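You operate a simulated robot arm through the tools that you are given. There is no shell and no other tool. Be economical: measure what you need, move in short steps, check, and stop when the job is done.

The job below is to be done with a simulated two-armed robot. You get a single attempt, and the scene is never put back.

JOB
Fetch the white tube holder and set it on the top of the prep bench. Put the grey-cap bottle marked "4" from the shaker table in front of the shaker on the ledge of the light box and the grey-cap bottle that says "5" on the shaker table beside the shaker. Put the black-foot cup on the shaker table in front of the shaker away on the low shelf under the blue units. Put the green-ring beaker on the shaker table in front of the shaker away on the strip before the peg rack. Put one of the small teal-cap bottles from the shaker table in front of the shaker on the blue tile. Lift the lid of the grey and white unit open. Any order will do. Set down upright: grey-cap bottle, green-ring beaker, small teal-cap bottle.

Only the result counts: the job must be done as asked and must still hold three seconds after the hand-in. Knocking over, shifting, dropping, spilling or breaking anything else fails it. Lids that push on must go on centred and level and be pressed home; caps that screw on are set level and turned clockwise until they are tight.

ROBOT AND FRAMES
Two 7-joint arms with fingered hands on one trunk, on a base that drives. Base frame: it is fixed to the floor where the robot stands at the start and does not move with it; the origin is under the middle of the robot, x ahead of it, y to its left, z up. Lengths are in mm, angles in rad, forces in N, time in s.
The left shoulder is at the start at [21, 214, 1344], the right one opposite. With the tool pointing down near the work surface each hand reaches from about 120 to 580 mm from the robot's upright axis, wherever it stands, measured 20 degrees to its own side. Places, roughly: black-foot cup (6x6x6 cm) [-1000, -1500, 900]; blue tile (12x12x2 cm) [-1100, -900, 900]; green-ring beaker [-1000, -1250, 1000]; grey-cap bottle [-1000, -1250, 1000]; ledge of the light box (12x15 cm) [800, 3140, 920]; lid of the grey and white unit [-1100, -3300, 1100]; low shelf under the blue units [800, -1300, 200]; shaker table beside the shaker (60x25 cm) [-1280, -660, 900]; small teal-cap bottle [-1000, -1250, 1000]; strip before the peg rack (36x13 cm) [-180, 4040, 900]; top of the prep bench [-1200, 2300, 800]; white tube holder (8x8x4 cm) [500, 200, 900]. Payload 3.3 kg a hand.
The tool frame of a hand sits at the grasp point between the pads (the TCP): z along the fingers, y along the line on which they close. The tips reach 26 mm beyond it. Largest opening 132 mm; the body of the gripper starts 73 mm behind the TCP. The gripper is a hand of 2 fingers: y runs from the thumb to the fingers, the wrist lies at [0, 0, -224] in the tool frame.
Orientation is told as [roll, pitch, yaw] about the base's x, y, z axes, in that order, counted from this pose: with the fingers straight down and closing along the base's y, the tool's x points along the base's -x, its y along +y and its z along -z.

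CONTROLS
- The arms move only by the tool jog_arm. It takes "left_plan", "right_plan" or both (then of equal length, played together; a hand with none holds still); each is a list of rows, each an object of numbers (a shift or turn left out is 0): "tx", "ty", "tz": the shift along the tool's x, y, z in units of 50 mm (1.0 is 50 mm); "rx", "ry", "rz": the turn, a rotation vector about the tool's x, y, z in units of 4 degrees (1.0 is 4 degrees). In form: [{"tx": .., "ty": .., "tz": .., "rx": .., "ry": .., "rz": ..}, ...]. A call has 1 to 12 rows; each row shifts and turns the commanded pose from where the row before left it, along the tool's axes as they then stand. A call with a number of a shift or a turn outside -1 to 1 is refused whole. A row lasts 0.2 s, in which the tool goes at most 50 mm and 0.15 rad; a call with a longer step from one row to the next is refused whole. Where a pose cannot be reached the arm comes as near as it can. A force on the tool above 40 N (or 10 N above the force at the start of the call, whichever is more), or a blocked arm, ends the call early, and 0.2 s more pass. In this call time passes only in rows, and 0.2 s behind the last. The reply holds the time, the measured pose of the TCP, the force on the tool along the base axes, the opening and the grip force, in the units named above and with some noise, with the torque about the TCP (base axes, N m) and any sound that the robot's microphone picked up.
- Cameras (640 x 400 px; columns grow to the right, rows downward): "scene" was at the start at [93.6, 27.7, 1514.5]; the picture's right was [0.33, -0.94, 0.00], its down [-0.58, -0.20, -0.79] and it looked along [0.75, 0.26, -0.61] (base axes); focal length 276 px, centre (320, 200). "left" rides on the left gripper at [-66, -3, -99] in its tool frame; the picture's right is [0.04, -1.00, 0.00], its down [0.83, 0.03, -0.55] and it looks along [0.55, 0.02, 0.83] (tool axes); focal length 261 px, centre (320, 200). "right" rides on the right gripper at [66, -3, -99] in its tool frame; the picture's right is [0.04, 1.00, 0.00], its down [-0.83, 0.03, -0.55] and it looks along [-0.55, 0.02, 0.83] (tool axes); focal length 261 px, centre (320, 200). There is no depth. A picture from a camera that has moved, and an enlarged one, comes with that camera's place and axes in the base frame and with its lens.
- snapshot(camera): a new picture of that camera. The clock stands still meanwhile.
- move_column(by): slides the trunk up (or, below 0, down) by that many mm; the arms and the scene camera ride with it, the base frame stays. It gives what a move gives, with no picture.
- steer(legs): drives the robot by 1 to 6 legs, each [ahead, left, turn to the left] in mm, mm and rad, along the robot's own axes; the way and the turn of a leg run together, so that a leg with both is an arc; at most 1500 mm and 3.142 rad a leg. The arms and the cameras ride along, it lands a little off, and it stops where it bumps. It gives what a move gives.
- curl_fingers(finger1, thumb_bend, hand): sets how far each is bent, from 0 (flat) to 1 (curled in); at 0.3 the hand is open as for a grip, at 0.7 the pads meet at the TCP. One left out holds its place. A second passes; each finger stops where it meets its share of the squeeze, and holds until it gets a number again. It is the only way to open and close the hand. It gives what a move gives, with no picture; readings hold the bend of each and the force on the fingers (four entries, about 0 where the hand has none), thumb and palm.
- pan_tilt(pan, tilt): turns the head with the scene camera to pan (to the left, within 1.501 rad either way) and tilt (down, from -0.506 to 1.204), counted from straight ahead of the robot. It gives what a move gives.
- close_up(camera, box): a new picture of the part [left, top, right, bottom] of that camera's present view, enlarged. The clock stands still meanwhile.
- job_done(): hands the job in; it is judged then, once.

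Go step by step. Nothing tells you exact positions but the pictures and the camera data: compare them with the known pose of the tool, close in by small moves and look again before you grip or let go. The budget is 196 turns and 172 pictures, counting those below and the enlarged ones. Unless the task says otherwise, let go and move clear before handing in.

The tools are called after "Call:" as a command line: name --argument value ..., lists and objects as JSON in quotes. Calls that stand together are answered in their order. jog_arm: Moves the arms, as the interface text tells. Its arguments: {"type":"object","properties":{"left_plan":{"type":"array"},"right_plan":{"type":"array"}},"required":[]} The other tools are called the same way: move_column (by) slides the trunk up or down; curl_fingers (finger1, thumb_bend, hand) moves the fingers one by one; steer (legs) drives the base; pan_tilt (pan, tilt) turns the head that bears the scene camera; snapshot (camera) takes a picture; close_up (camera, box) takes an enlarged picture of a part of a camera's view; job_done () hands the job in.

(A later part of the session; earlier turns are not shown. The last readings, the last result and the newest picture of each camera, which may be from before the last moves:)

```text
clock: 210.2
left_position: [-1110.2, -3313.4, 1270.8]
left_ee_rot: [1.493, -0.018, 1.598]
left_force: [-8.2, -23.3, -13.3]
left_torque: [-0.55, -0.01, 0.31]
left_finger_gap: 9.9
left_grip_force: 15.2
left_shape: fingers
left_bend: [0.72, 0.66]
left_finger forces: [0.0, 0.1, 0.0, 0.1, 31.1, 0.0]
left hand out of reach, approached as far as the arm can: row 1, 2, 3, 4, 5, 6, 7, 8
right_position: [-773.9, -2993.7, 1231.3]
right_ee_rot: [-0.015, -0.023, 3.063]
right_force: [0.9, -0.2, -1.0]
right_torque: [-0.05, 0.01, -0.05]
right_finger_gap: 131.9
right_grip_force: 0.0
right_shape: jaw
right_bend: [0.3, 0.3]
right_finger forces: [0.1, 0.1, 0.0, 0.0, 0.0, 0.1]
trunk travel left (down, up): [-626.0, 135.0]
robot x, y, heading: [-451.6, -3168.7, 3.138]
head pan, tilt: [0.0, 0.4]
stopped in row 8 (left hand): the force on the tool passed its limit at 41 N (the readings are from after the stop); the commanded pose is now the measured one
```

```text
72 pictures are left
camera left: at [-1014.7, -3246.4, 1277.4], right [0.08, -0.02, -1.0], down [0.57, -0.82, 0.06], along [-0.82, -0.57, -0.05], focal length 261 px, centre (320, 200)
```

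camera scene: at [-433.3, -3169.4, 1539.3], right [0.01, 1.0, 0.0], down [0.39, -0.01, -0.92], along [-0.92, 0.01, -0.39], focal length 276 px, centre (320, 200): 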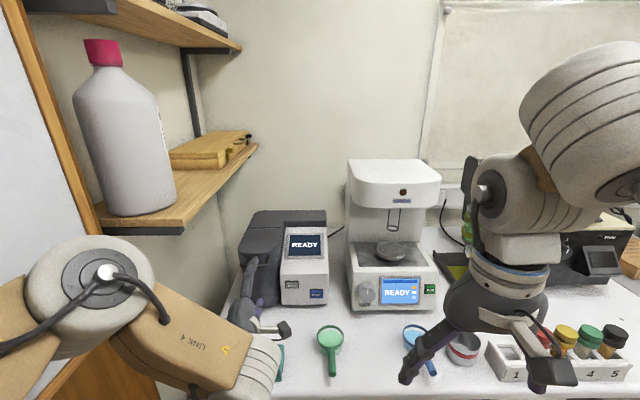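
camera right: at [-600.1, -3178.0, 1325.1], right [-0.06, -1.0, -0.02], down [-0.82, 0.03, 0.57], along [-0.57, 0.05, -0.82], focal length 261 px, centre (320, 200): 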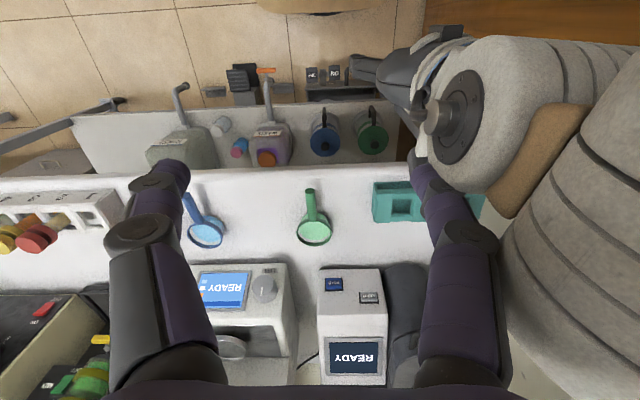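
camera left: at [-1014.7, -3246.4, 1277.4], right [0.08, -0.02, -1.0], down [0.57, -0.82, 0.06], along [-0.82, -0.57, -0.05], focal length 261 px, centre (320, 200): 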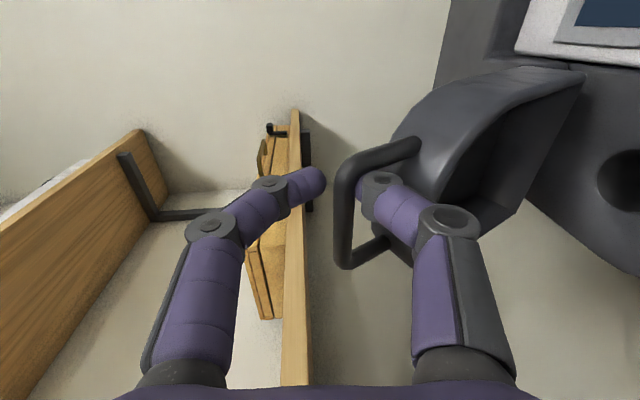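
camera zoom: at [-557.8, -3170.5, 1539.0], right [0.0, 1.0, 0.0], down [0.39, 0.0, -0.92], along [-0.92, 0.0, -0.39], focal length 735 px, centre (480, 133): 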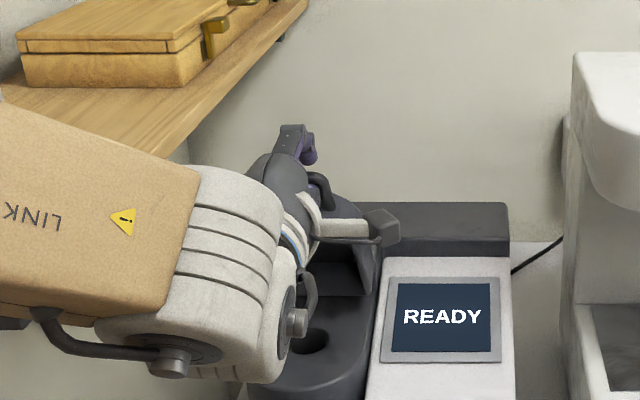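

The lid is about 60° open, but the arm is at its reach limit and pressing sideways. I'll shift the base left 20 mm to relieve that, then use the base to push forward.

Call:
steer --legs '[[0, 20, 0], [40, 0, 0]]'

Call:
close_up --camera "scene" --box '[180, 150, 340, 300]'

Call:
snapshot --camera "left"

```text
clock: 211.6
left_position: [-1134.4, -3328.3, 1276.6]
left_ee_rot: [1.503, -0.028, 1.59]
left_force: [-3.4, -1.8, -6.4]
left_torque: [-0.02, 0.02, 0.01]
left_finger_gap: 2.6
left_grip_force: 3.8
left_shape: fingers
left_bend: [0.72, 0.68]
left_finger forces: [0.0, 0.0, 0.1, 0.0, 7.7, 0.0]
right_position: [-797.1, -3011.6, 1231.5]
right_ee_rot: [-0.014, -0.026, 3.063]
right_force: [0.2, 0.2, 0.2]
right_torque: [0.02, 0.05, 0.02]
right_finger_gap: 132.2
right_grip_force: 0.2
right_shape: jaw
right_bend: [0.3, 0.3]
right_finger forces: [0.0, 0.0, 0.0, 0.0, 0.0, 0.0]
trunk travel left (down, up): [-626.0, 135.0]
robot x, y, heading: [-476.8, -3188.4, 3.139]
head pan, tilt: [0.0, 0.4]
stopped in leg 2: the robot was blocked; the commanded pose is now the measured one
```

```text
2.67 times, centred on (260, 225) of scene
camera zoom: at [-580.5, -3189.1, 1539.3], right [0.0, 1.0, 0.0], down [0.39, 0.0, -0.92], along [-0.92, 0.0, -0.39], focal length 735 px, centre (480, 133)
```

zoom: 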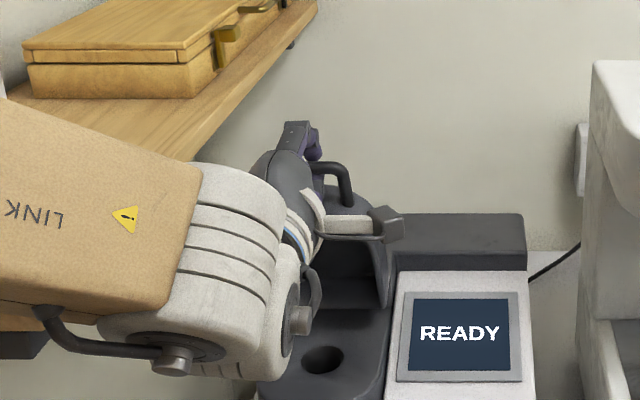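

```text
70 pictures are left
camera left: at [-1037.7, -3261.6, 1282.4], right [0.07, -0.01, -1.0], down [0.57, -0.82, 0.05], along [-0.82, -0.57, -0.05], focal length 261 px, centre (320, 200)
```

left: 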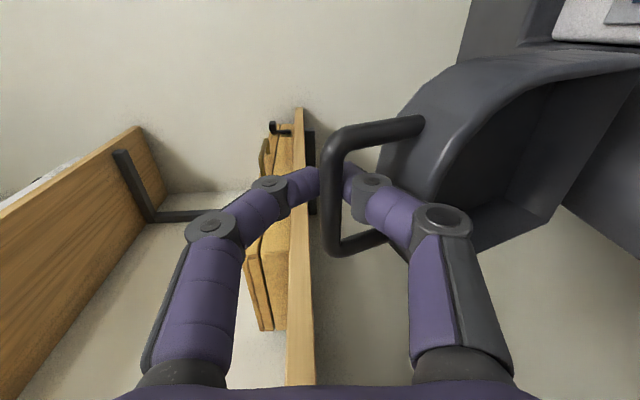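

The base was blocked, and the lid is at roughly 65–70°. I'll pitch the hand upward in place, which should free forward reach and follow the lid's rotation.

Call:
jog_arm --left_plan '[{"rx": -1}, {"rx": -1}, {"rx": -1}, {"rx": -1}, {"rx": -1}, {"rx": -1}, {"rx": -1}]'

Call:
snapshot --camera "scene"

```text
clock: 213.2
left_position: [-1124.6, -3331.1, 1291.5]
left_ee_rot: [1.98, -0.025, 1.589]
left_force: [-11.2, 18.4, -28.3]
left_torque: [0.41, -0.46, -0.45]
left_finger_gap: 26.5
left_grip_force: 14.8
left_shape: fingers
left_bend: [0.72, 0.61]
left_finger forces: [0.0, 0.0, 0.1, 0.0, 29.3, 0.0]
left hand out of reach, approached as far as the arm can: row 5, 6, 7
right_position: [-802.5, -3008.8, 1229.4]
right_ee_rot: [-0.013, -0.021, 3.062]
right_force: [0.9, -0.5, 0.7]
right_torque: [0.02, 0.02, -0.04]
right_finger_gap: 131.9
right_grip_force: 0.1
right_shape: jaw
right_bend: [0.3, 0.3]
right_finger forces: [0.0, 0.0, 0.1, 0.1, 0.0, 0.0]
trunk travel left (down, up): [-626.0, 135.0]
robot x, y, heading: [-476.3, -3192.3, 3.139]
head pan, tilt: [0.0, 0.4]
```

```text
69 pictures are left
camera scene: at [-588.3, -3185.8, 1538.5], right [0.0, 1.0, 0.0], down [0.39, 0.0, -0.92], along [-0.92, 0.0, -0.39], focal length 276 px, centre (320, 200)
```

scene: 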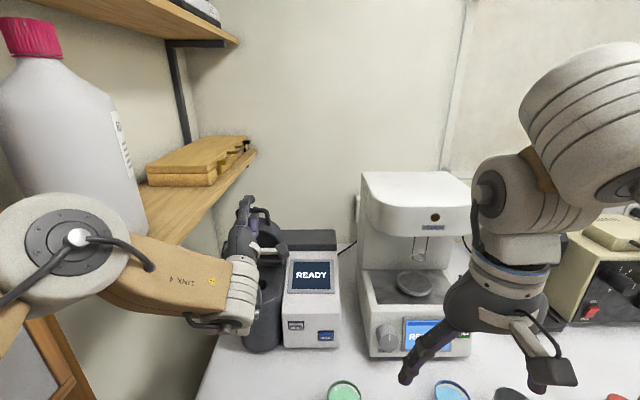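

The hand rose too high and tugs on the bar. I'll lower slightly along with a small forward push and look.

Call:
jog_arm --left_plan '[{"ty": -0.18, "tz": 0.02}, {"ty": -0.18, "tz": 0.04}]'

Call:
snapshot --camera "left"

Call:
close_up --camera "scene" --box '[200, 170, 350, 310]'

```text
clock: 213.8
left_position: [-1123.6, -3333.1, 1292.4]
left_ee_rot: [1.986, -0.025, 1.593]
left_force: [-10.3, 19.5, -25.8]
left_torque: [0.46, -0.37, -0.5]
left_finger_gap: 27.0
left_grip_force: 14.2
left_shape: fingers
left_bend: [0.72, 0.61]
left_finger forces: [0.1, 0.1, 0.0, 0.0, 27.8, 0.0]
left hand out of reach, approached as far as the arm can: row 1, 2
right_position: [-802.2, -3007.2, 1229.6]
right_ee_rot: [-0.015, -0.022, 3.063]
right_force: [0.5, -0.6, 0.5]
right_torque: [0.0, 0.0, 0.03]
right_finger_gap: 131.7
right_grip_force: 0.0
right_shape: jaw
right_bend: [0.3, 0.3]
right_finger forces: [0.0, 0.0, 0.0, 0.1, 0.0, 0.0]
trunk travel left (down, up): [-626.0, 135.0]
robot x, y, heading: [-475.7, -3186.8, 3.143]
head pan, tilt: [0.0, 0.4]
```

```text
68 pictures are left
camera left: at [-1036.1, -3266.7, 1252.1], right [-0.4, -0.03, -0.91], down [0.54, -0.82, -0.21], along [-0.74, -0.58, 0.34], focal length 261 px, centre (320, 200)
```

left: 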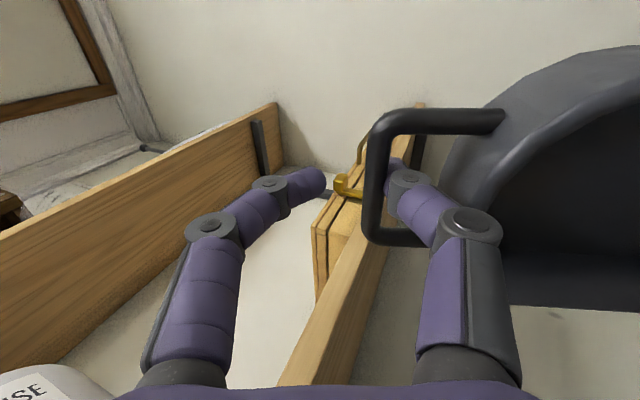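

```text
2.86 times, centred on (275, 240) of scene
camera zoom: at [-587.8, -3185.1, 1538.7], right [0.0, 1.0, 0.0], down [0.39, 0.0, -0.92], along [-0.92, 0.0, -0.39], focal length 787 px, centre (449, 86)
```

zoom: 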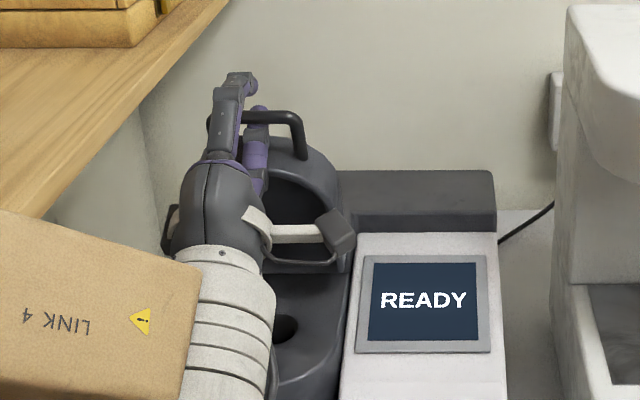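

The lid stands nearly upright, around 75–80°. I'll relax the thumb a little to relieve the tug and see whether the lid holds.

Call:
curl_fingers --hand "left" --finger1 0.55 --thumb_bend 0.58

Call:
jog_arm --left_plan '[{"tz": -0.1}]'

Call:
snapshot --camera "left"

```text
clock: 214.8
left_position: [-1119.8, -3337.4, 1296.2]
left_ee_rot: [1.994, -0.025, 1.593]
left_force: [-4.3, 4.4, -8.7]
left_torque: [0.11, -0.09, -0.1]
left_finger_gap: 58.5
left_grip_force: 4.2
left_shape: fingers
left_bend: [0.55, 0.53]
left_finger forces: [0.0, 0.0, 0.0, 0.0, 9.5, 0.0]
right_position: [-798.3, -3010.2, 1230.8]
right_ee_rot: [-0.016, -0.025, 3.061]
right_force: [-1.4, 0.5, -0.5]
right_torque: [-0.01, 0.01, 0.01]
right_finger_gap: 132.0
right_grip_force: 0.1
right_shape: jaw
right_bend: [0.3, 0.3]
right_finger forces: [0.0, 0.0, 0.1, 0.0, 0.0, 0.1]
trunk travel left (down, up): [-626.0, 135.0]
robot x, y, heading: [-479.7, -3188.1, 3.139]
head pan, tilt: [0.0, 0.4]
```

```text
clock: 215.2
left_position: [-1115.5, -3335.9, 1293.2]
left_ee_rot: [1.995, -0.028, 1.59]
left_force: [-3.5, 1.0, -8.2]
left_torque: [0.04, -0.1, -0.03]
left_finger_gap: 58.0
left_grip_force: 4.9
left_shape: fingers
left_bend: [0.55, 0.53]
left_finger forces: [0.0, 0.0, 0.0, 0.0, 9.0, 0.1]
right_position: [-798.1, -3012.0, 1230.8]
right_ee_rot: [-0.014, -0.022, 3.062]
right_force: [-0.8, -0.9, -0.3]
right_torque: [0.05, -0.01, 0.01]
right_finger_gap: 131.8
right_grip_force: 0.1
right_shape: jaw
right_bend: [0.3, 0.3]
right_finger forces: [0.0, 0.1, 0.0, 0.1, 0.0, 0.1]
trunk travel left (down, up): [-626.0, 135.0]
robot x, y, heading: [-478.5, -3189.5, 3.144]
head pan, tilt: [0.0, 0.4]
```

```text
66 pictures are left
camera left: at [-1028.5, -3269.7, 1251.8], right [-0.41, -0.03, -0.91], down [0.53, -0.82, -0.22], along [-0.74, -0.58, 0.35], focal length 261 px, centre (320, 200)
```

left: 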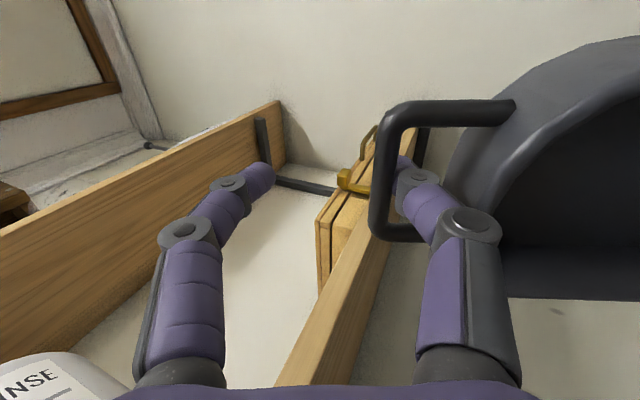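

The residual force is purely radial, so the lid isn't trying to close. I'll withdraw the thumb straight back out of the handle loop.

Call:
jog_arm --left_plan '[{"ty": -0.14, "tz": -0.07}, {"ty": 0.1, "tz": -0.2}, {"ty": 0.2, "tz": -0.4}, {"ty": 0.3, "tz": -0.6}]'

Call:
snapshot --camera "left"

Call:
close_up --camera "scene" --box '[200, 170, 350, 310]'

```text
clock: 216.2
left_position: [-1050.7, -3338.1, 1288.5]
left_ee_rot: [1.997, -0.026, 1.591]
left_force: [-0.1, 0.5, 2.9]
left_torque: [0.02, -0.16, 0.03]
left_finger_gap: 52.2
left_grip_force: 0.1
left_shape: fingers
left_bend: [0.55, 0.55]
left_finger forces: [0.0, 0.0, 0.0, 0.0, 0.0, 0.0]
right_position: [-802.5, -3011.0, 1231.0]
right_ee_rot: [-0.016, -0.021, 3.062]
right_force: [0.0, 0.4, -0.1]
right_torque: [0.05, -0.03, -0.03]
right_finger_gap: 132.0
right_grip_force: 0.0
right_shape: jaw
right_bend: [0.3, 0.3]
right_finger forces: [0.0, 0.0, 0.0, 0.1, 0.1, 0.0]
trunk travel left (down, up): [-626.0, 135.0]
robot x, y, heading: [-478.6, -3186.9, 3.142]
head pan, tilt: [0.0, 0.4]
```

```text
65 pictures are left
camera left: at [-964.0, -3270.4, 1247.2], right [-0.41, -0.02, -0.91], down [0.53, -0.82, -0.22], along [-0.74, -0.58, 0.35], focal length 261 px, centre (320, 200)
```

left: 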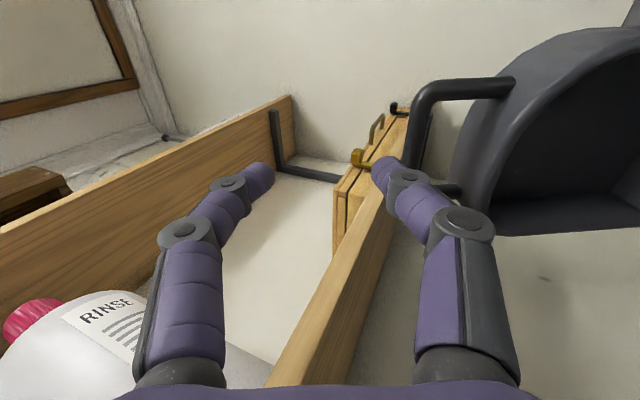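

```text
2.86 times, centred on (275, 240) of scene
camera zoom: at [-587.6, -3190.5, 1538.7], right [0.0, 1.0, 0.0], down [0.39, 0.0, -0.92], along [-0.92, 0.0, -0.39], focal length 787 px, centre (449, 86)
```

zoom: 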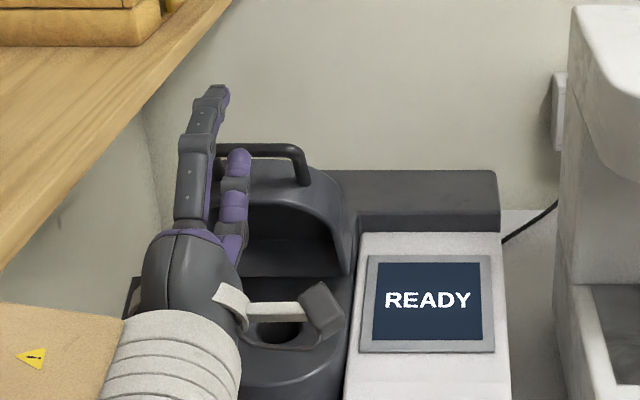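

The lid stays put by itself at about 66°. To open it further I'll close the fingers into a pusher, align with the bar and nudge it back with the base.

Call:
curl_fingers --hand "left" --finger1 0.7 --thumb_bend 0.7

Call:
jog_arm --left_plan '[{"ty": -0.34, "tz": -0.17}, {"ty": -0.34, "tz": -0.17}]'

Call:
steer --legs '[[50, 0, 0]]'

Call:
close_up --camera "scene" --box '[200, 170, 350, 310]'

Call:
snapshot --camera "left"

```text
clock: 217.2
left_position: [-1046.1, -3337.4, 1288.6]
left_ee_rot: [1.995, -0.027, 1.589]
left_force: [-0.6, -0.1, 0.7]
left_torque: [0.02, 0.0, -0.01]
left_finger_gap: 2.0
left_grip_force: 0.1
left_shape: fingers
left_bend: [0.7, 0.7]
left_finger forces: [0.1, 0.0, 0.0, 0.1, 0.0, 0.0]
right_position: [-797.5, -3010.8, 1232.5]
right_ee_rot: [-0.015, -0.023, 3.061]
right_force: [1.1, -0.3, -0.3]
right_torque: [0.0, 0.02, -0.05]
right_finger_gap: 132.0
right_grip_force: 0.0
right_shape: jaw
right_bend: [0.3, 0.3]
right_finger forces: [0.1, 0.1, 0.1, 0.1, 0.1, 0.0]
trunk travel left (down, up): [-626.0, 135.0]
robot x, y, heading: [-478.0, -3186.2, 3.137]
head pan, tilt: [0.0, 0.4]
```

```text
clock: 217.8
left_position: [-1046.7, -3336.0, 1250.3]
left_ee_rot: [1.994, -0.026, 1.59]
left_force: [0.2, -0.4, 0.0]
left_torque: [-0.01, 0.01, -0.06]
left_finger_gap: 2.1
left_grip_force: 0.1
left_shape: fingers
left_bend: [0.7, 0.7]
left_finger forces: [0.0, 0.0, 0.0, 0.1, 0.1, 0.0]
right_position: [-796.5, -3010.2, 1230.7]
right_ee_rot: [-0.013, -0.024, 3.061]
right_force: [-0.6, -0.5, -0.4]
right_torque: [-0.02, -0.02, 0.03]
right_finger_gap: 131.8
right_grip_force: 0.0
right_shape: jaw
right_bend: [0.3, 0.3]
right_finger forces: [0.1, 0.1, 0.0, 0.1, 0.0, 0.0]
trunk travel left (down, up): [-626.0, 135.0]
robot x, y, heading: [-476.1, -3186.5, 3.14]
head pan, tilt: [0.0, 0.4]
```

```text
clock: 218.5
left_position: [-1045.1, -3335.5, 1250.3]
left_ee_rot: [1.995, -0.024, 1.589]
left_force: [0.2, 0.5, 0.3]
left_torque: [0.04, 0.02, 0.01]
left_finger_gap: 1.9
left_grip_force: 0.0
left_shape: fingers
left_bend: [0.7, 0.7]
left_finger forces: [0.0, 0.0, 0.0, 0.1, 0.1, 0.1]
right_position: [-798.5, -3011.4, 1231.8]
right_ee_rot: [-0.014, -0.024, 3.064]
right_force: [0.1, -0.2, 0.6]
right_torque: [-0.01, 0.01, 0.0]
right_finger_gap: 132.2
right_grip_force: 0.0
right_shape: jaw
right_bend: [0.3, 0.3]
right_finger forces: [0.1, 0.0, 0.0, 0.1, 0.1, 0.0]
trunk travel left (down, up): [-626.0, 135.0]
robot x, y, heading: [-480.2, -3186.3, 3.136]
head pan, tilt: [0.0, 0.4]
stopped in leg 1: the robot was blocked; the commanded pose is now the measured one
```

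```text
2.86 times, centred on (275, 240) of scene
camera zoom: at [-582.0, -3188.9, 1539.3], right [0.0, 1.0, 0.0], down [0.39, 0.0, -0.92], along [-0.92, 0.0, -0.39], focal length 787 px, centre (449, 86)
```

zoom: 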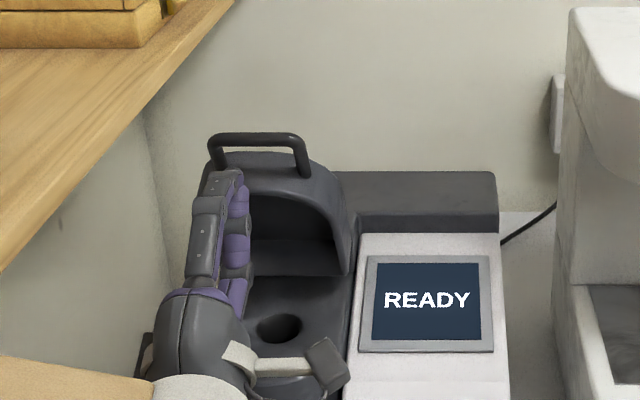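

```text
62 pictures are left
camera left: at [-959.2, -3268.3, 1209.3], right [-0.41, -0.02, -0.91], down [0.53, -0.82, -0.22], along [-0.74, -0.58, 0.35], focal length 261 px, centre (320, 200)
```

left: 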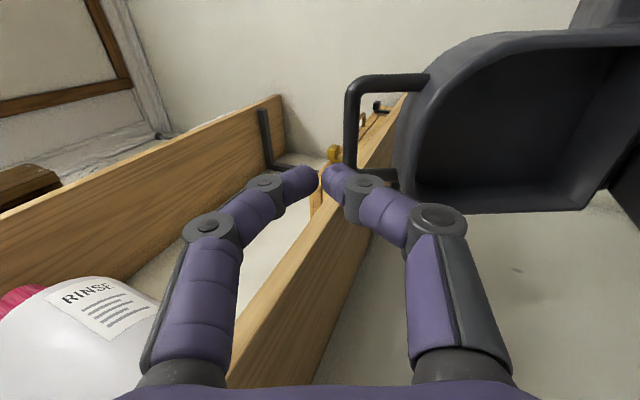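

The base can't go closer, so I'll push with the arm itself.

Call:
jog_arm --left_plan '[{"tz": 0.36, "ty": -0.18}, {"tz": 0.36, "ty": -0.18}, {"tz": 0.36, "ty": -0.15}, {"tz": 0.36, "ty": -0.1}, {"tz": 0.36, "ty": -0.05}, {"tz": 0.36, "ty": 0.0}, {"tz": 0.3, "ty": 0.0}]'

Call:
close_up --camera "scene" --box '[200, 170, 350, 310]'

```text
clock: 220.1
left_position: [-1110.2, -3337.8, 1257.0]
left_ee_rot: [1.994, -0.027, 1.592]
left_force: [-0.9, -0.1, -0.4]
left_torque: [-0.01, 0.0, 0.02]
left_finger_gap: 2.2
left_grip_force: 0.6
left_shape: fingers
left_bend: [0.7, 0.7]
left_finger forces: [0.0, 0.1, 0.0, 0.0, 0.5, 0.0]
left hand out of reach, approached as far as the arm can: row 4, 5, 6, 7
right_position: [-798.2, -3012.0, 1230.9]
right_ee_rot: [-0.016, -0.024, 3.062]
right_force: [0.3, -0.3, 0.5]
right_torque: [0.02, -0.01, -0.02]
right_finger_gap: 131.9
right_grip_force: 0.0
right_shape: jaw
right_bend: [0.3, 0.3]
right_finger forces: [0.1, 0.1, 0.0, 0.0, 0.1, 0.0]
trunk travel left (down, up): [-626.0, 135.0]
robot x, y, heading: [-478.6, -3187.7, 3.133]
head pan, tilt: [0.0, 0.4]
```

```text
2.86 times, centred on (275, 240) of scene
camera zoom: at [-582.0, -3188.8, 1539.2], right [0.0, 1.0, 0.0], down [0.39, 0.0, -0.92], along [-0.92, 0.0, -0.39], focal length 787 px, centre (449, 86)
```

zoom: 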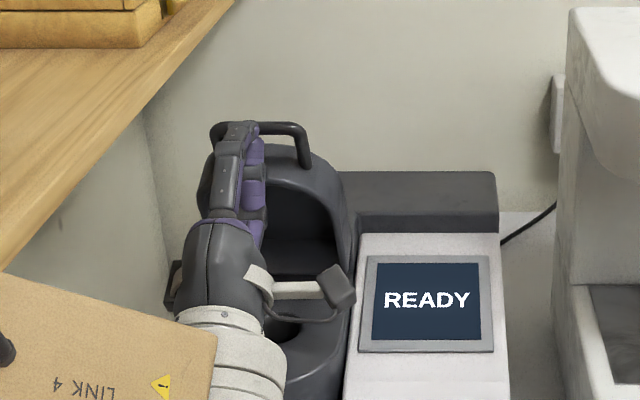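

The lid is at about 74°. The hand reaches further when level, so I'll back off slightly, level it and push the bar again.

Call:
jog_arm --left_plan '[{"tz": -0.4, "ty": 0.2}, {"rx": 1}, {"rx": 1}, {"rx": 1}, {"rx": 1}, {"rx": 1}, {"rx": 1}, {"rx": 1}, {"rx": 1}, {"rx": 1}, {"rx": 1}]'

Call:
jog_arm --left_plan '[{"tz": 0.3, "ty": 0.15}, {"tz": 0.3, "ty": 0.15}, {"tz": 0.3}, {"tz": 0.3}, {"tz": 0.3}, {"tz": 0.3}]'

Call:
close_up --camera "scene" --box '[200, 170, 350, 310]'

```text
clock: 222.5
left_position: [-1089.1, -3336.5, 1259.2]
left_ee_rot: [1.296, -0.026, 1.591]
left_force: [0.7, 0.3, 0.7]
left_torque: [0.02, 0.01, 0.0]
left_finger_gap: 1.6
left_grip_force: 0.1
left_shape: fingers
left_bend: [0.7, 0.7]
left_finger forces: [0.1, 0.0, 0.0, 0.0, 0.0, 0.0]
right_position: [-796.9, -3010.9, 1230.2]
right_ee_rot: [-0.015, -0.025, 3.062]
right_force: [0.0, 0.1, -0.2]
right_torque: [-0.01, -0.03, -0.01]
right_finger_gap: 131.5
right_grip_force: 0.0
right_shape: jaw
right_bend: [0.3, 0.3]
right_finger forces: [0.0, 0.0, 0.0, 0.0, 0.0, 0.0]
trunk travel left (down, up): [-626.0, 135.0]
robot x, y, heading: [-480.4, -3190.6, 3.142]
head pan, tilt: [0.0, 0.4]
```

```text
clock: 223.9
left_position: [-1129.4, -3312.4, 1251.4]
left_ee_rot: [1.303, -0.028, 1.594]
left_force: [7.2, -4.4, 10.2]
left_torque: [-0.05, 0.14, 0.09]
left_finger_gap: 0.2
left_grip_force: 7.0
left_shape: fingers
left_bend: [0.7, 0.73]
left_finger forces: [0.0, 0.1, 0.0, 0.0, 14.2, 0.0]
left hand out of reach, approached as far as the arm can: row 2, 3, 4, 5, 6
right_position: [-796.0, -3011.3, 1232.2]
right_ee_rot: [-0.016, -0.027, 3.063]
right_force: [-0.3, 0.7, 0.8]
right_torque: [0.02, 0.01, -0.01]
right_finger_gap: 132.2
right_grip_force: 0.0
right_shape: jaw
right_bend: [0.3, 0.3]
right_finger forces: [0.0, 0.0, 0.1, 0.0, 0.0, 0.0]
trunk travel left (down, up): [-626.0, 135.0]
robot x, y, heading: [-479.0, -3187.3, 3.145]
head pan, tilt: [0.0, 0.4]
```

```text
2.86 times, centred on (275, 240) of scene
camera zoom: at [-579.3, -3189.8, 1539.6], right [0.0, 1.0, 0.0], down [0.39, 0.0, -0.92], along [-0.92, 0.0, -0.39], focal length 787 px, centre (449, 86)
```

zoom: 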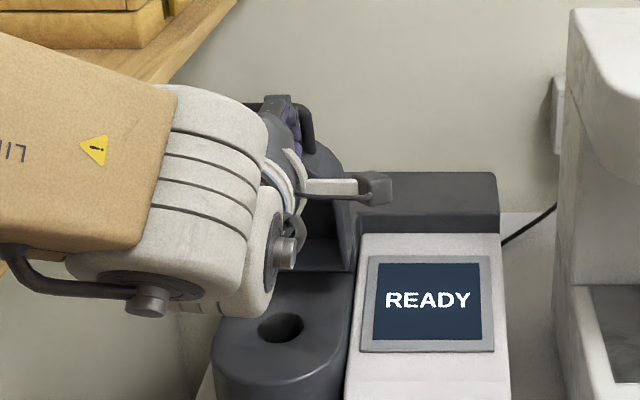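

The lid is now at about 82°. I'll withdraw straight back and check that it stays.

Call:
jog_arm --left_plan '[{"tz": -0.3, "ty": -0.08}, {"tz": -0.5, "ty": -0.13}, {"tz": -0.6, "ty": -0.16}, {"tz": -0.6, "ty": -0.16}]'

Call:
close_up --camera "scene" --box '[200, 170, 350, 310]'

Call:
snapshot --camera "left"

```text
clock: 224.9
left_position: [-1026.9, -3309.2, 1251.4]
left_ee_rot: [1.298, -0.027, 1.589]
left_force: [-0.1, 0.4, 0.0]
left_torque: [0.02, -0.01, 0.03]
left_finger_gap: 1.6
left_grip_force: 0.0
left_shape: fingers
left_bend: [0.7, 0.7]
left_finger forces: [0.0, 0.0, 0.1, 0.0, 0.0, 0.0]
right_position: [-797.4, -3010.7, 1230.6]
right_ee_rot: [-0.017, -0.024, 3.061]
right_force: [0.7, -0.4, -0.3]
right_torque: [-0.01, 0.03, 0.02]
right_finger_gap: 131.9
right_grip_force: 0.1
right_shape: jaw
right_bend: [0.3, 0.3]
right_finger forces: [0.1, 0.0, 0.0, 0.1, 0.0, 0.0]
trunk travel left (down, up): [-626.0, 135.0]
robot x, y, heading: [-479.6, -3188.5, 3.138]
head pan, tilt: [0.0, 0.4]
```

```text
2.86 times, centred on (275, 240) of scene
camera zoom: at [-581.0, -3188.5, 1539.3], right [0.0, 1.0, 0.0], down [0.39, 0.0, -0.92], along [-0.92, 0.0, -0.39], focal length 787 px, centre (449, 86)
```

zoom: 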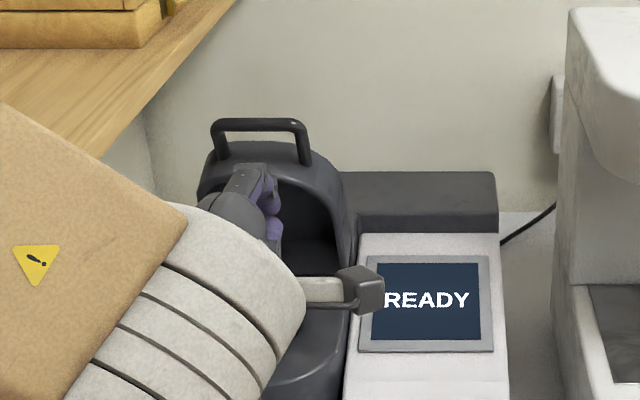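

```text
58 pictures are left
camera left: at [-932.7, -3242.5, 1276.5], right [0.27, -0.01, -0.96], down [0.54, -0.83, 0.16], along [-0.8, -0.56, -0.22], focal length 261 px, centre (320, 200)
```

left: 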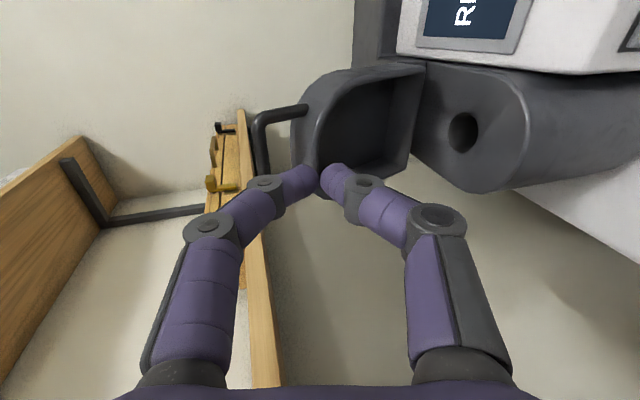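

The lid holds open at about 75–80°. I'll back away, then turn the hand back to pointing down.

Call:
steer --legs '[[-200, 0, 0]]'

Call:
jog_arm --left_plan '[{"rx": -1}, {"rx": -1}, {"rx": -1}, {"rx": 1, "ry": 1, "rz": -1}, {"rx": 1, "ry": 1, "rz": -1}, {"rx": 1, "ry": 1, "rz": -1}, {"rx": 1, "ry": 1, "rz": -1}, {"rx": 1, "ry": 1, "rz": -1}, {"rx": 1, "ry": 1, "rz": -1}, {"rx": 1, "ry": 1, "rz": -1}, {"rx": 1, "ry": 1, "rz": -1}, {"rx": 1, "ry": 1, "rz": -1}]'

Call:
jog_arm --left_plan '[{"rx": 1, "ry": 1, "rz": -1}, {"rx": 1, "ry": 1, "rz": -1}, {"rx": 1, "ry": 1, "rz": -1}, {"rx": 1, "ry": 1, "rz": -1}, {"rx": 1, "ry": 1, "rz": -1}, {"rx": 1, "ry": 1, "rz": -1}, {"rx": 1, "ry": 1, "rz": -1}, {"rx": 1, "ry": 1, "rz": -1}, {"rx": 0.32, "ry": 0.32, "rz": -0.32}]'

Call:
snapshot --camera "scene"

```text
clock: 226.4
left_position: [-831.7, -3310.8, 1250.7]
left_ee_rot: [1.299, -0.026, 1.595]
left_force: [0.2, 0.1, -0.4]
left_torque: [0.01, 0.05, 0.0]
left_finger_gap: 1.5
left_grip_force: 0.1
left_shape: fingers
left_bend: [0.7, 0.7]
left_finger forces: [0.0, 0.1, 0.0, 0.0, 0.1, 0.1]
right_position: [-602.5, -3013.4, 1232.1]
right_ee_rot: [-0.014, -0.027, 3.067]
right_force: [-0.2, -0.5, 0.1]
right_torque: [0.02, 0.02, -0.01]
right_finger_gap: 131.9
right_grip_force: 0.1
right_shape: jaw
right_bend: [0.3, 0.3]
right_finger forces: [0.0, 0.0, 0.0, 0.1, 0.1, 0.0]
trunk travel left (down, up): [-626.0, 135.0]
robot x, y, heading: [-284.0, -3190.8, -3.139]
head pan, tilt: [0.0, 0.4]
```

```text
clock: 229.0
left_position: [-832.7, -3312.3, 1250.1]
left_ee_rot: [0.681, -0.309, 2.438]
left_force: [-0.1, -0.1, 0.1]
left_torque: [-0.01, 0.01, -0.01]
left_finger_gap: 1.7
left_grip_force: 0.1
left_shape: fingers
left_bend: [0.7, 0.7]
left_finger forces: [0.0, 0.0, 0.1, 0.0, 0.0, 0.2]
right_position: [-603.6, -3013.8, 1231.7]
right_ee_rot: [-0.015, -0.026, 3.066]
right_force: [0.7, 0.0, 0.8]
right_torque: [0.02, 0.0, 0.02]
right_finger_gap: 132.1
right_grip_force: 0.1
right_shape: jaw
right_bend: [0.3, 0.3]
right_finger forces: [0.0, 0.0, 0.0, 0.1, 0.0, 0.1]
trunk travel left (down, up): [-626.0, 135.0]
robot x, y, heading: [-280.0, -3184.6, -3.142]
head pan, tilt: [0.0, 0.4]
```

```text
clock: 231.0
left_position: [-761.7, -3294.5, 1224.0]
left_ee_rot: [0.004, 0.026, 3.126]
left_force: [0.0, -0.6, 0.0]
left_torque: [0.0, 0.0, 0.01]
left_finger_gap: 1.4
left_grip_force: 0.1
left_shape: fingers
left_bend: [0.7, 0.7]
left_finger forces: [0.0, 0.1, 0.1, 0.0, 0.0, 0.0]
left hand out of reach, approached as far as the arm can: row 3, 4, 5, 6, 7, 8, 9
right_position: [-603.5, -3012.9, 1229.9]
right_ee_rot: [-0.015, -0.024, 3.066]
right_force: [0.4, -0.5, -0.2]
right_torque: [0.05, -0.02, 0.0]
right_finger_gap: 131.9
right_grip_force: 0.0
right_shape: jaw
right_bend: [0.3, 0.3]
right_finger forces: [0.0, 0.1, 0.0, 0.0, 0.1, 0.0]
trunk travel left (down, up): [-626.0, 135.0]
robot x, y, heading: [-285.7, -3191.0, -3.142]
head pan, tilt: [0.0, 0.4]
```

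```text
57 pictures are left
camera scene: at [-386.6, -3189.3, 1539.3], right [0.0, 1.0, 0.0], down [0.39, 0.0, -0.92], along [-0.92, 0.0, -0.39], focal length 276 px, centre (320, 200)
```

scene: 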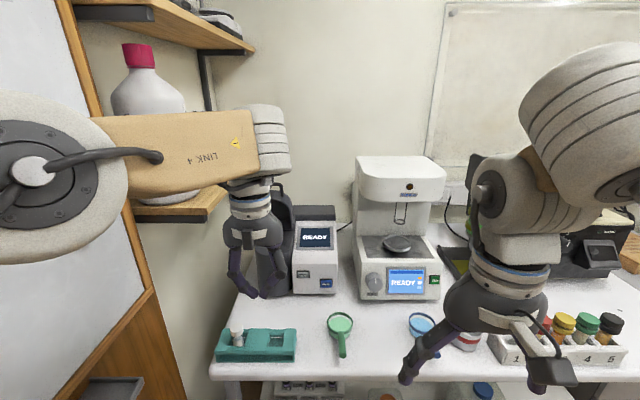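

The hand points down again and the lid stays open. I'll go back to the shaker table for bottle "4" with the left hand.

Call:
curl_fingers --hand "left" --finger1 0.45 --thumb_bend 0.45

Call:
steer --legs '[[0, -1080, 0], [0, -1080, 0], [310, 0, 0]]'

Call:
pan_tilt --pan 0.2 --tilt 0.7

Call:
snapshot --camera "left"

Call:
snapshot --camera "scene"

```text
clock: 232.0
left_position: [-761.3, -3297.2, 1220.3]
left_ee_rot: [0.008, 0.027, 3.129]
left_force: [0.1, -0.6, 0.0]
left_torque: [0.03, 0.02, -0.02]
left_finger_gap: 82.8
left_grip_force: 0.0
left_shape: fingers
left_bend: [0.45, 0.45]
left_finger forces: [0.0, 0.0, 0.0, 0.1, 0.0, 0.0]
right_position: [-604.1, -3014.9, 1232.4]
right_ee_rot: [-0.016, -0.025, 3.067]
right_force: [-0.3, -0.3, 0.4]
right_torque: [0.01, 0.02, 0.02]
right_finger_gap: 131.6
right_grip_force: 0.0
right_shape: jaw
right_bend: [0.3, 0.3]
right_finger forces: [0.0, 0.1, 0.0, 0.0, 0.1, 0.0]
trunk travel left (down, up): [-626.0, 135.0]
robot x, y, heading: [-283.9, -3189.7, -3.139]
head pan, tilt: [0.0, 0.4]
```

```text
clock: 244.3
left_position: [-1083.2, -1138.5, 1220.4]
left_ee_rot: [0.007, 0.027, 3.106]
left_force: [0.4, 0.4, -0.8]
left_torque: [0.02, -0.02, 0.01]
left_finger_gap: 82.7
left_grip_force: 0.0
left_shape: fingers
left_bend: [0.45, 0.45]
left_finger forces: [0.0, 0.0, 0.1, 0.1, 0.0, 0.1]
right_position: [-917.1, -857.6, 1231.7]
right_ee_rot: [-0.017, -0.024, 3.042]
right_force: [-0.8, 0.0, 0.3]
right_torque: [-0.02, 0.0, -0.02]
right_finger_gap: 132.0
right_grip_force: 0.0
right_shape: jaw
right_bend: [0.3, 0.3]
right_finger forces: [0.1, 0.1, 0.1, 0.0, 0.0, 0.0]
trunk travel left (down, up): [-626.0, 135.0]
robot x, y, heading: [-600.9, -1042.6, 3.116]
head pan, tilt: [0.0, 0.4]
```

```text
clock: 245.1
left_position: [-1082.9, -1138.8, 1222.0]
left_ee_rot: [0.008, 0.026, 3.104]
left_force: [0.1, 0.6, -0.1]
left_torque: [0.01, 0.0, 0.02]
left_finger_gap: 82.9
left_grip_force: 0.2
left_shape: fingers
left_bend: [0.45, 0.45]
left_finger forces: [0.0, 0.0, 0.0, 0.1, 0.0, 0.0]
right_position: [-916.5, -857.6, 1230.6]
right_ee_rot: [-0.016, -0.025, 3.043]
right_force: [-0.2, 0.6, 0.2]
right_torque: [0.01, 0.0, 0.01]
right_finger_gap: 132.1
right_grip_force: 0.1
right_shape: jaw
right_bend: [0.3, 0.3]
right_finger forces: [0.0, 0.1, 0.1, 0.0, 0.0, 0.0]
trunk travel left (down, up): [-626.0, 135.0]
robot x, y, heading: [-599.5, -1039.7, 3.12]
head pan, tilt: [0.201, 0.7]
```

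```text
56 pictures are left
camera left: at [-1151.1, -1133.1, 1318.5], right [0.08, 1.0, -0.01], down [0.82, -0.06, 0.58], along [0.57, -0.05, -0.82], focal length 261 px, centre (320, 200)
```

left: 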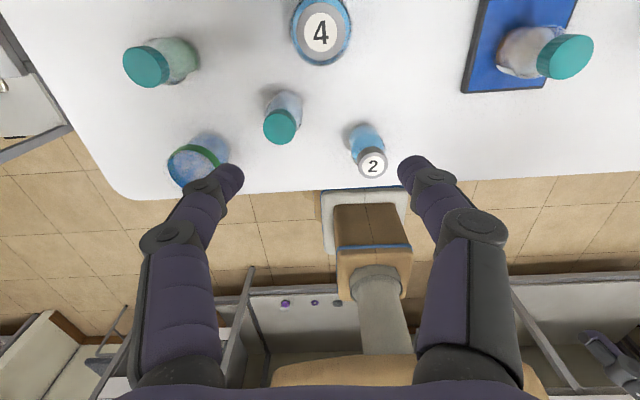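

```text
55 pictures are left
camera scene: at [-694.9, -1056.8, 1512.5], right [-0.18, 0.98, 0.0], down [0.63, 0.11, -0.77], along [-0.75, -0.13, -0.64], focal length 276 px, centre (320, 200)
```

scene: 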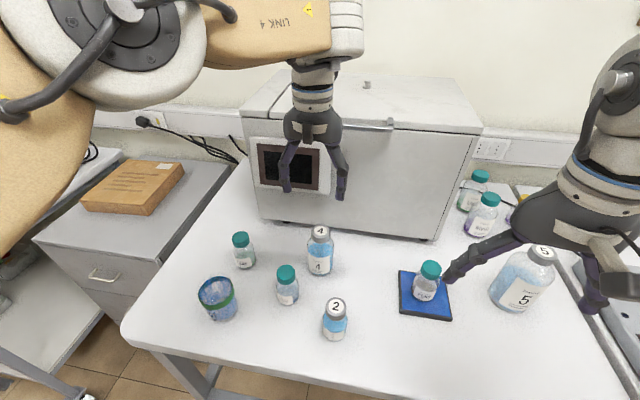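

"4"'s cap top is at about (-1141,-1134,1033). I'll roll forward 45 mm, lower over it and check.

Call:
steer --legs '[[45, 0, 0.02]]'

Call:
jog_arm --left_plan '[{"ry": -0.37, "tz": 0.6}, {"tz": 0.7}, {"tz": 0.7}, {"tz": 0.6}]'

Call:
snapshot --camera "left"

Call:
close_up --camera "scene" --box '[230, 150, 410, 290]'

```text
clock: 246.0
left_position: [-1126.3, -1147.7, 1220.2]
left_ee_rot: [0.007, 0.029, 3.126]
left_force: [0.6, 0.2, 0.3]
left_torque: [-0.03, -0.07, -0.01]
left_finger_gap: 83.1
left_grip_force: 0.1
left_shape: fingers
left_bend: [0.45, 0.45]
left_finger forces: [0.0, 0.0, 0.1, 0.0, 0.1, 0.0]
right_position: [-964.9, -863.7, 1230.5]
right_ee_rot: [-0.015, -0.022, 3.066]
right_force: [0.2, 0.3, -0.7]
right_torque: [-0.01, -0.03, 0.04]
right_finger_gap: 131.8
right_grip_force: 0.1
right_shape: jaw
right_bend: [0.3, 0.3]
right_finger forces: [0.0, 0.1, 0.1, 0.0, 0.1, 0.1]
trunk travel left (down, up): [-626.0, 135.0]
robot x, y, heading: [-644.2, -1040.2, 3.14]
head pan, tilt: [0.201, 0.7]
```

```text
clock: 247.0
left_position: [-1121.8, -1147.9, 1089.2]
left_ee_rot: [0.005, 0.002, 3.127]
left_force: [-0.3, -0.2, 0.3]
left_torque: [0.0, -0.02, -0.01]
left_finger_gap: 83.1
left_grip_force: 0.0
left_shape: fingers
left_bend: [0.45, 0.45]
left_finger forces: [0.0, 0.1, 0.1, 0.0, 0.0, 0.1]
right_position: [-963.9, -863.8, 1230.4]
right_ee_rot: [-0.017, -0.024, 3.065]
right_force: [-0.8, -0.2, 0.5]
right_torque: [-0.01, -0.03, 0.02]
right_finger_gap: 131.9
right_grip_force: 0.1
right_shape: jaw
right_bend: [0.3, 0.3]
right_finger forces: [0.0, 0.1, 0.1, 0.0, 0.0, 0.1]
trunk travel left (down, up): [-626.0, 135.0]
robot x, y, heading: [-644.4, -1039.7, 3.147]
head pan, tilt: [0.201, 0.7]
```

```text
54 pictures are left
camera left: at [-1189.7, -1145.1, 1189.3], right [0.06, 1.0, -0.01], down [0.83, -0.04, 0.55], along [0.55, -0.04, -0.83], focal length 261 px, centre (320, 200)
```

left: 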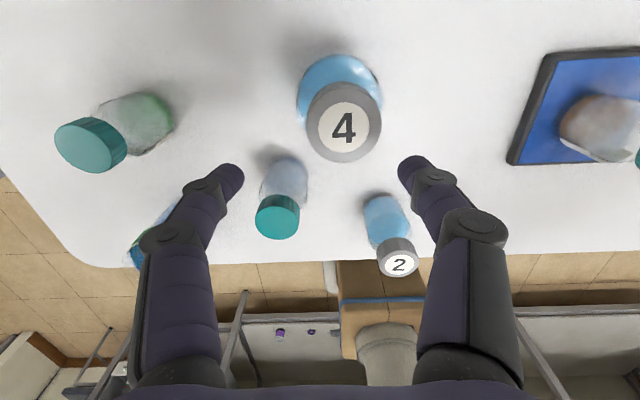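

```text
2.86 times, centred on (320, 220) of scene
camera zoom: at [-739.5, -1058.4, 1512.3], right [-0.2, 0.98, 0.0], down [0.63, 0.13, -0.76], along [-0.75, -0.15, -0.64], focal length 787 px, centre (320, 143)
```

zoom: 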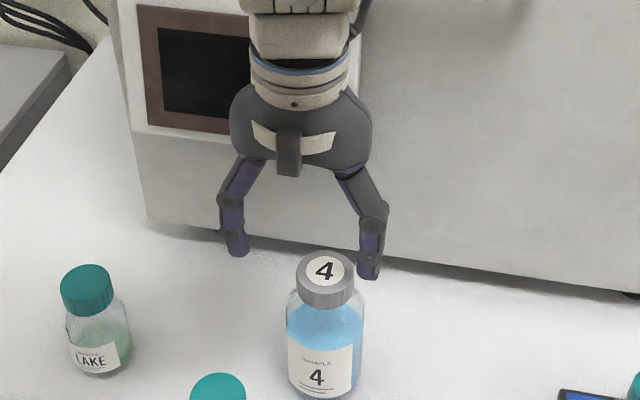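

I'll recentre by (-19, +12) mm, lower and grip.

Call:
jog_arm --left_plan '[{"tx": -0.38, "ty": -0.25, "tz": 0.1}, {"tz": 0.45}, {"tz": 0.45}]'

Call:
curl_fingers --hand "left" --finger1 0.72 --thumb_bend 0.72

Call:
snapshot --camera "left"

```text
clock: 247.8
left_position: [-1141.5, -1135.3, 1040.9]
left_ee_rot: [0.008, 0.003, 3.125]
left_force: [-0.4, -0.7, -0.6]
left_torque: [-0.04, 0.0, -0.04]
left_finger_gap: 83.1
left_grip_force: 0.1
left_shape: fingers
left_bend: [0.45, 0.45]
left_finger forces: [0.1, 0.0, 0.1, 0.1, 0.1, 0.1]
right_position: [-964.7, -863.8, 1230.8]
right_ee_rot: [-0.015, -0.025, 3.064]
right_force: [0.5, 0.1, 0.0]
right_torque: [-0.02, 0.03, -0.01]
right_finger_gap: 132.0
right_grip_force: 0.0
right_shape: jaw
right_bend: [0.3, 0.3]
right_finger forces: [0.1, 0.1, 0.0, 0.1, 0.0, 0.0]
trunk travel left (down, up): [-626.0, 135.0]
robot x, y, heading: [-643.9, -1040.1, 3.144]
head pan, tilt: [0.201, 0.7]
```

```text
clock: 248.8
left_position: [-1139.7, -1135.7, 1040.9]
left_ee_rot: [0.008, 0.002, 3.125]
left_force: [-0.2, -0.1, 0.3]
left_torque: [0.03, 0.02, -0.02]
left_finger_gap: 39.7
left_grip_force: 12.9
left_shape: fingers
left_bend: [0.57, 0.65]
left_finger forces: [13.0, 0.0, 0.0, 0.1, 13.2, 0.0]
right_position: [-963.9, -863.2, 1231.1]
right_ee_rot: [-0.016, -0.026, 3.065]
right_force: [-0.5, -0.4, -0.5]
right_torque: [0.0, -0.01, -0.03]
right_finger_gap: 132.1
right_grip_force: 0.0
right_shape: jaw
right_bend: [0.3, 0.3]
right_finger forces: [0.0, 0.1, 0.0, 0.0, 0.1, 0.2]
trunk travel left (down, up): [-626.0, 135.0]
robot x, y, heading: [-642.4, -1040.0, 3.141]
head pan, tilt: [0.201, 0.7]
```

```text
52 pictures are left
camera left: at [-1206.9, -1132.0, 1140.6], right [0.06, 1.0, -0.01], down [0.83, -0.04, 0.56], along [0.55, -0.04, -0.83], focal length 261 px, centre (320, 200)
```

left: 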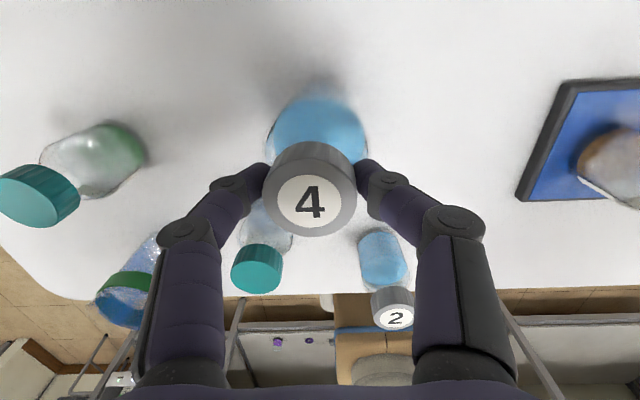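

I have a good grip on "4". I'll lift, raise the column, back off, retract the left arm, and move over for the beaker with the right hand.

Call:
jog_arm --left_plan '[{"tz": -0.2}, {"tz": -0.4}]'

Call:
move_column --by 125

Call:
steer --legs '[[-150, 0, 0]]'

Call:
jog_arm --left_plan '[{"tx": 0.6}, {"tx": 0.8}, {"tx": 0.8}, {"tx": 0.6}]'

Call:
steer --legs '[[0, 400, 0]]'

Call:
snapshot --camera "scene"

Call:
snapshot --camera "right"

```text
clock: 249.4
left_position: [-1141.4, -1134.9, 1073.2]
left_ee_rot: [0.008, 0.002, 3.126]
left_force: [-0.5, -0.4, -4.0]
left_torque: [-0.02, 0.03, 0.04]
left_finger_gap: 39.9
left_grip_force: 12.7
left_shape: fingers
left_bend: [0.57, 0.65]
left_finger forces: [13.1, 0.1, 0.1, 0.0, 12.8, 0.0]
right_position: [-962.8, -864.7, 1230.5]
right_ee_rot: [-0.016, -0.024, 3.063]
right_force: [0.5, 0.0, 0.2]
right_torque: [0.0, 0.0, -0.01]
right_finger_gap: 131.9
right_grip_force: 0.1
right_shape: jaw
right_bend: [0.3, 0.3]
right_finger forces: [0.0, 0.0, 0.1, 0.0, 0.0, 0.1]
trunk travel left (down, up): [-626.0, 135.0]
robot x, y, heading: [-646.5, -1037.3, 3.137]
head pan, tilt: [0.201, 0.7]
```

```text
clock: 251.0
left_position: [-1142.0, -1136.9, 1196.5]
left_ee_rot: [0.008, 0.004, 3.127]
left_force: [1.9, -1.6, -5.2]
left_torque: [0.13, 0.15, 0.03]
left_finger_gap: 39.7
left_grip_force: 12.7
left_shape: fingers
left_bend: [0.57, 0.65]
left_finger forces: [13.1, 0.0, 0.0, 0.0, 12.8, 0.0]
right_position: [-962.9, -864.5, 1357.2]
right_ee_rot: [-0.016, -0.024, 3.066]
right_force: [0.0, -0.2, -0.1]
right_torque: [0.01, 0.03, -0.04]
right_finger_gap: 131.9
right_grip_force: 0.1
right_shape: jaw
right_bend: [0.3, 0.3]
right_finger forces: [0.1, 0.0, 0.0, 0.0, 0.0, 0.1]
trunk travel left (down, up): [-751.0, 10.0]
robot x, y, heading: [-642.1, -1039.6, 3.144]
head pan, tilt: [0.201, 0.7]
```

```text
clock: 252.3
left_position: [-997.1, -1133.8, 1195.2]
left_ee_rot: [0.007, 0.0, 3.122]
left_force: [-0.4, -0.8, -4.0]
left_torque: [0.0, 0.05, -0.01]
left_finger_gap: 39.8
left_grip_force: 12.8
left_shape: fingers
left_bend: [0.57, 0.65]
left_finger forces: [13.2, 0.1, 0.0, 0.0, 12.9, 0.0]
right_position: [-819.3, -863.5, 1355.4]
right_ee_rot: [-0.016, -0.025, 3.058]
right_force: [-0.2, 0.1, -0.2]
right_torque: [0.01, 0.0, 0.01]
right_finger_gap: 132.0
right_grip_force: 0.0
right_shape: jaw
right_bend: [0.3, 0.3]
right_finger forces: [0.1, 0.0, 0.0, 0.0, 0.1, 0.0]
trunk travel left (down, up): [-751.0, 10.0]
robot x, y, heading: [-504.3, -1039.5, 3.135]
head pan, tilt: [0.201, 0.7]
```

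```text
clock: 253.3
left_position: [-855.0, -1136.2, 1197.4]
left_ee_rot: [0.006, 0.001, 3.122]
left_force: [0.2, 0.2, -4.3]
left_torque: [-0.01, 0.04, 0.02]
left_finger_gap: 39.4
left_grip_force: 13.1
left_shape: fingers
left_bend: [0.57, 0.65]
left_finger forces: [12.9, 0.0, 0.0, 0.0, 12.7, 0.1]
right_position: [-818.5, -863.8, 1356.2]
right_ee_rot: [-0.015, -0.024, 3.058]
right_force: [0.5, 0.5, -0.2]
right_torque: [-0.01, -0.01, -0.05]
right_finger_gap: 132.1
right_grip_force: 0.1
right_shape: jaw
right_bend: [0.3, 0.3]
right_finger forces: [0.1, 0.0, 0.0, 0.1, 0.1, 0.0]
trunk travel left (down, up): [-751.0, 10.0]
robot x, y, heading: [-500.0, -1043.7, 3.138]
head pan, tilt: [0.201, 0.7]
```

```text
clock: 255.8
left_position: [-855.7, -1531.9, 1196.3]
left_ee_rot: [0.007, 0.003, 3.127]
left_force: [0.8, 0.0, -4.6]
left_torque: [-0.01, -0.01, 0.01]
left_finger_gap: 39.7
left_grip_force: 13.2
left_shape: fingers
left_bend: [0.57, 0.65]
left_finger forces: [13.1, 0.0, 0.0, 0.0, 12.7, 0.0]
right_position: [-820.5, -1258.6, 1356.5]
right_ee_rot: [-0.015, -0.025, 3.064]
right_force: [0.4, 0.5, -0.6]
right_torque: [0.0, 0.01, 0.03]
right_finger_gap: 131.9
right_grip_force: 0.0
right_shape: jaw
right_bend: [0.3, 0.3]
right_finger forces: [0.1, 0.0, 0.1, 0.0, 0.0, 0.0]
trunk travel left (down, up): [-751.0, 10.0]
robot x, y, heading: [-502.6, -1431.8, 3.144]
head pan, tilt: [0.201, 0.7]
```

```text
51 pictures are left
camera scene: at [-593.9, -1452.6, 1637.4], right [-0.2, 0.98, 0.0], down [0.63, 0.13, -0.76], along [-0.75, -0.15, -0.64], focal length 276 px, centre (320, 200)
```

scene: 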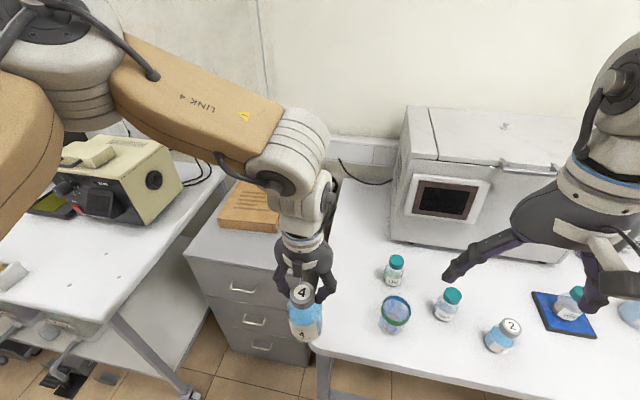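

```text
50 pictures are left
camera right: at [-752.5, -1264.7, 1453.0], right [-0.04, -1.0, -0.02], down [-0.82, 0.02, 0.57], along [-0.57, 0.03, -0.82], focal length 261 px, centre (320, 200)
```

right: 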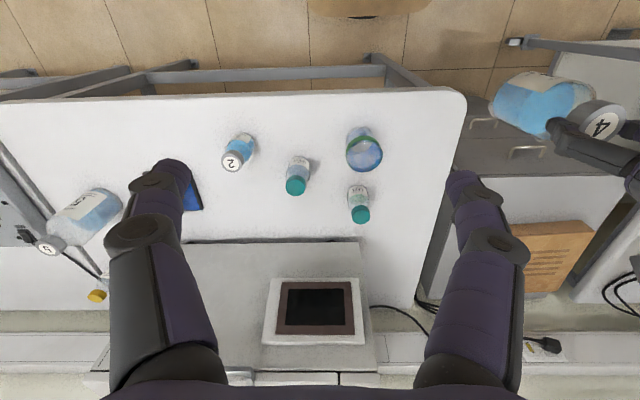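

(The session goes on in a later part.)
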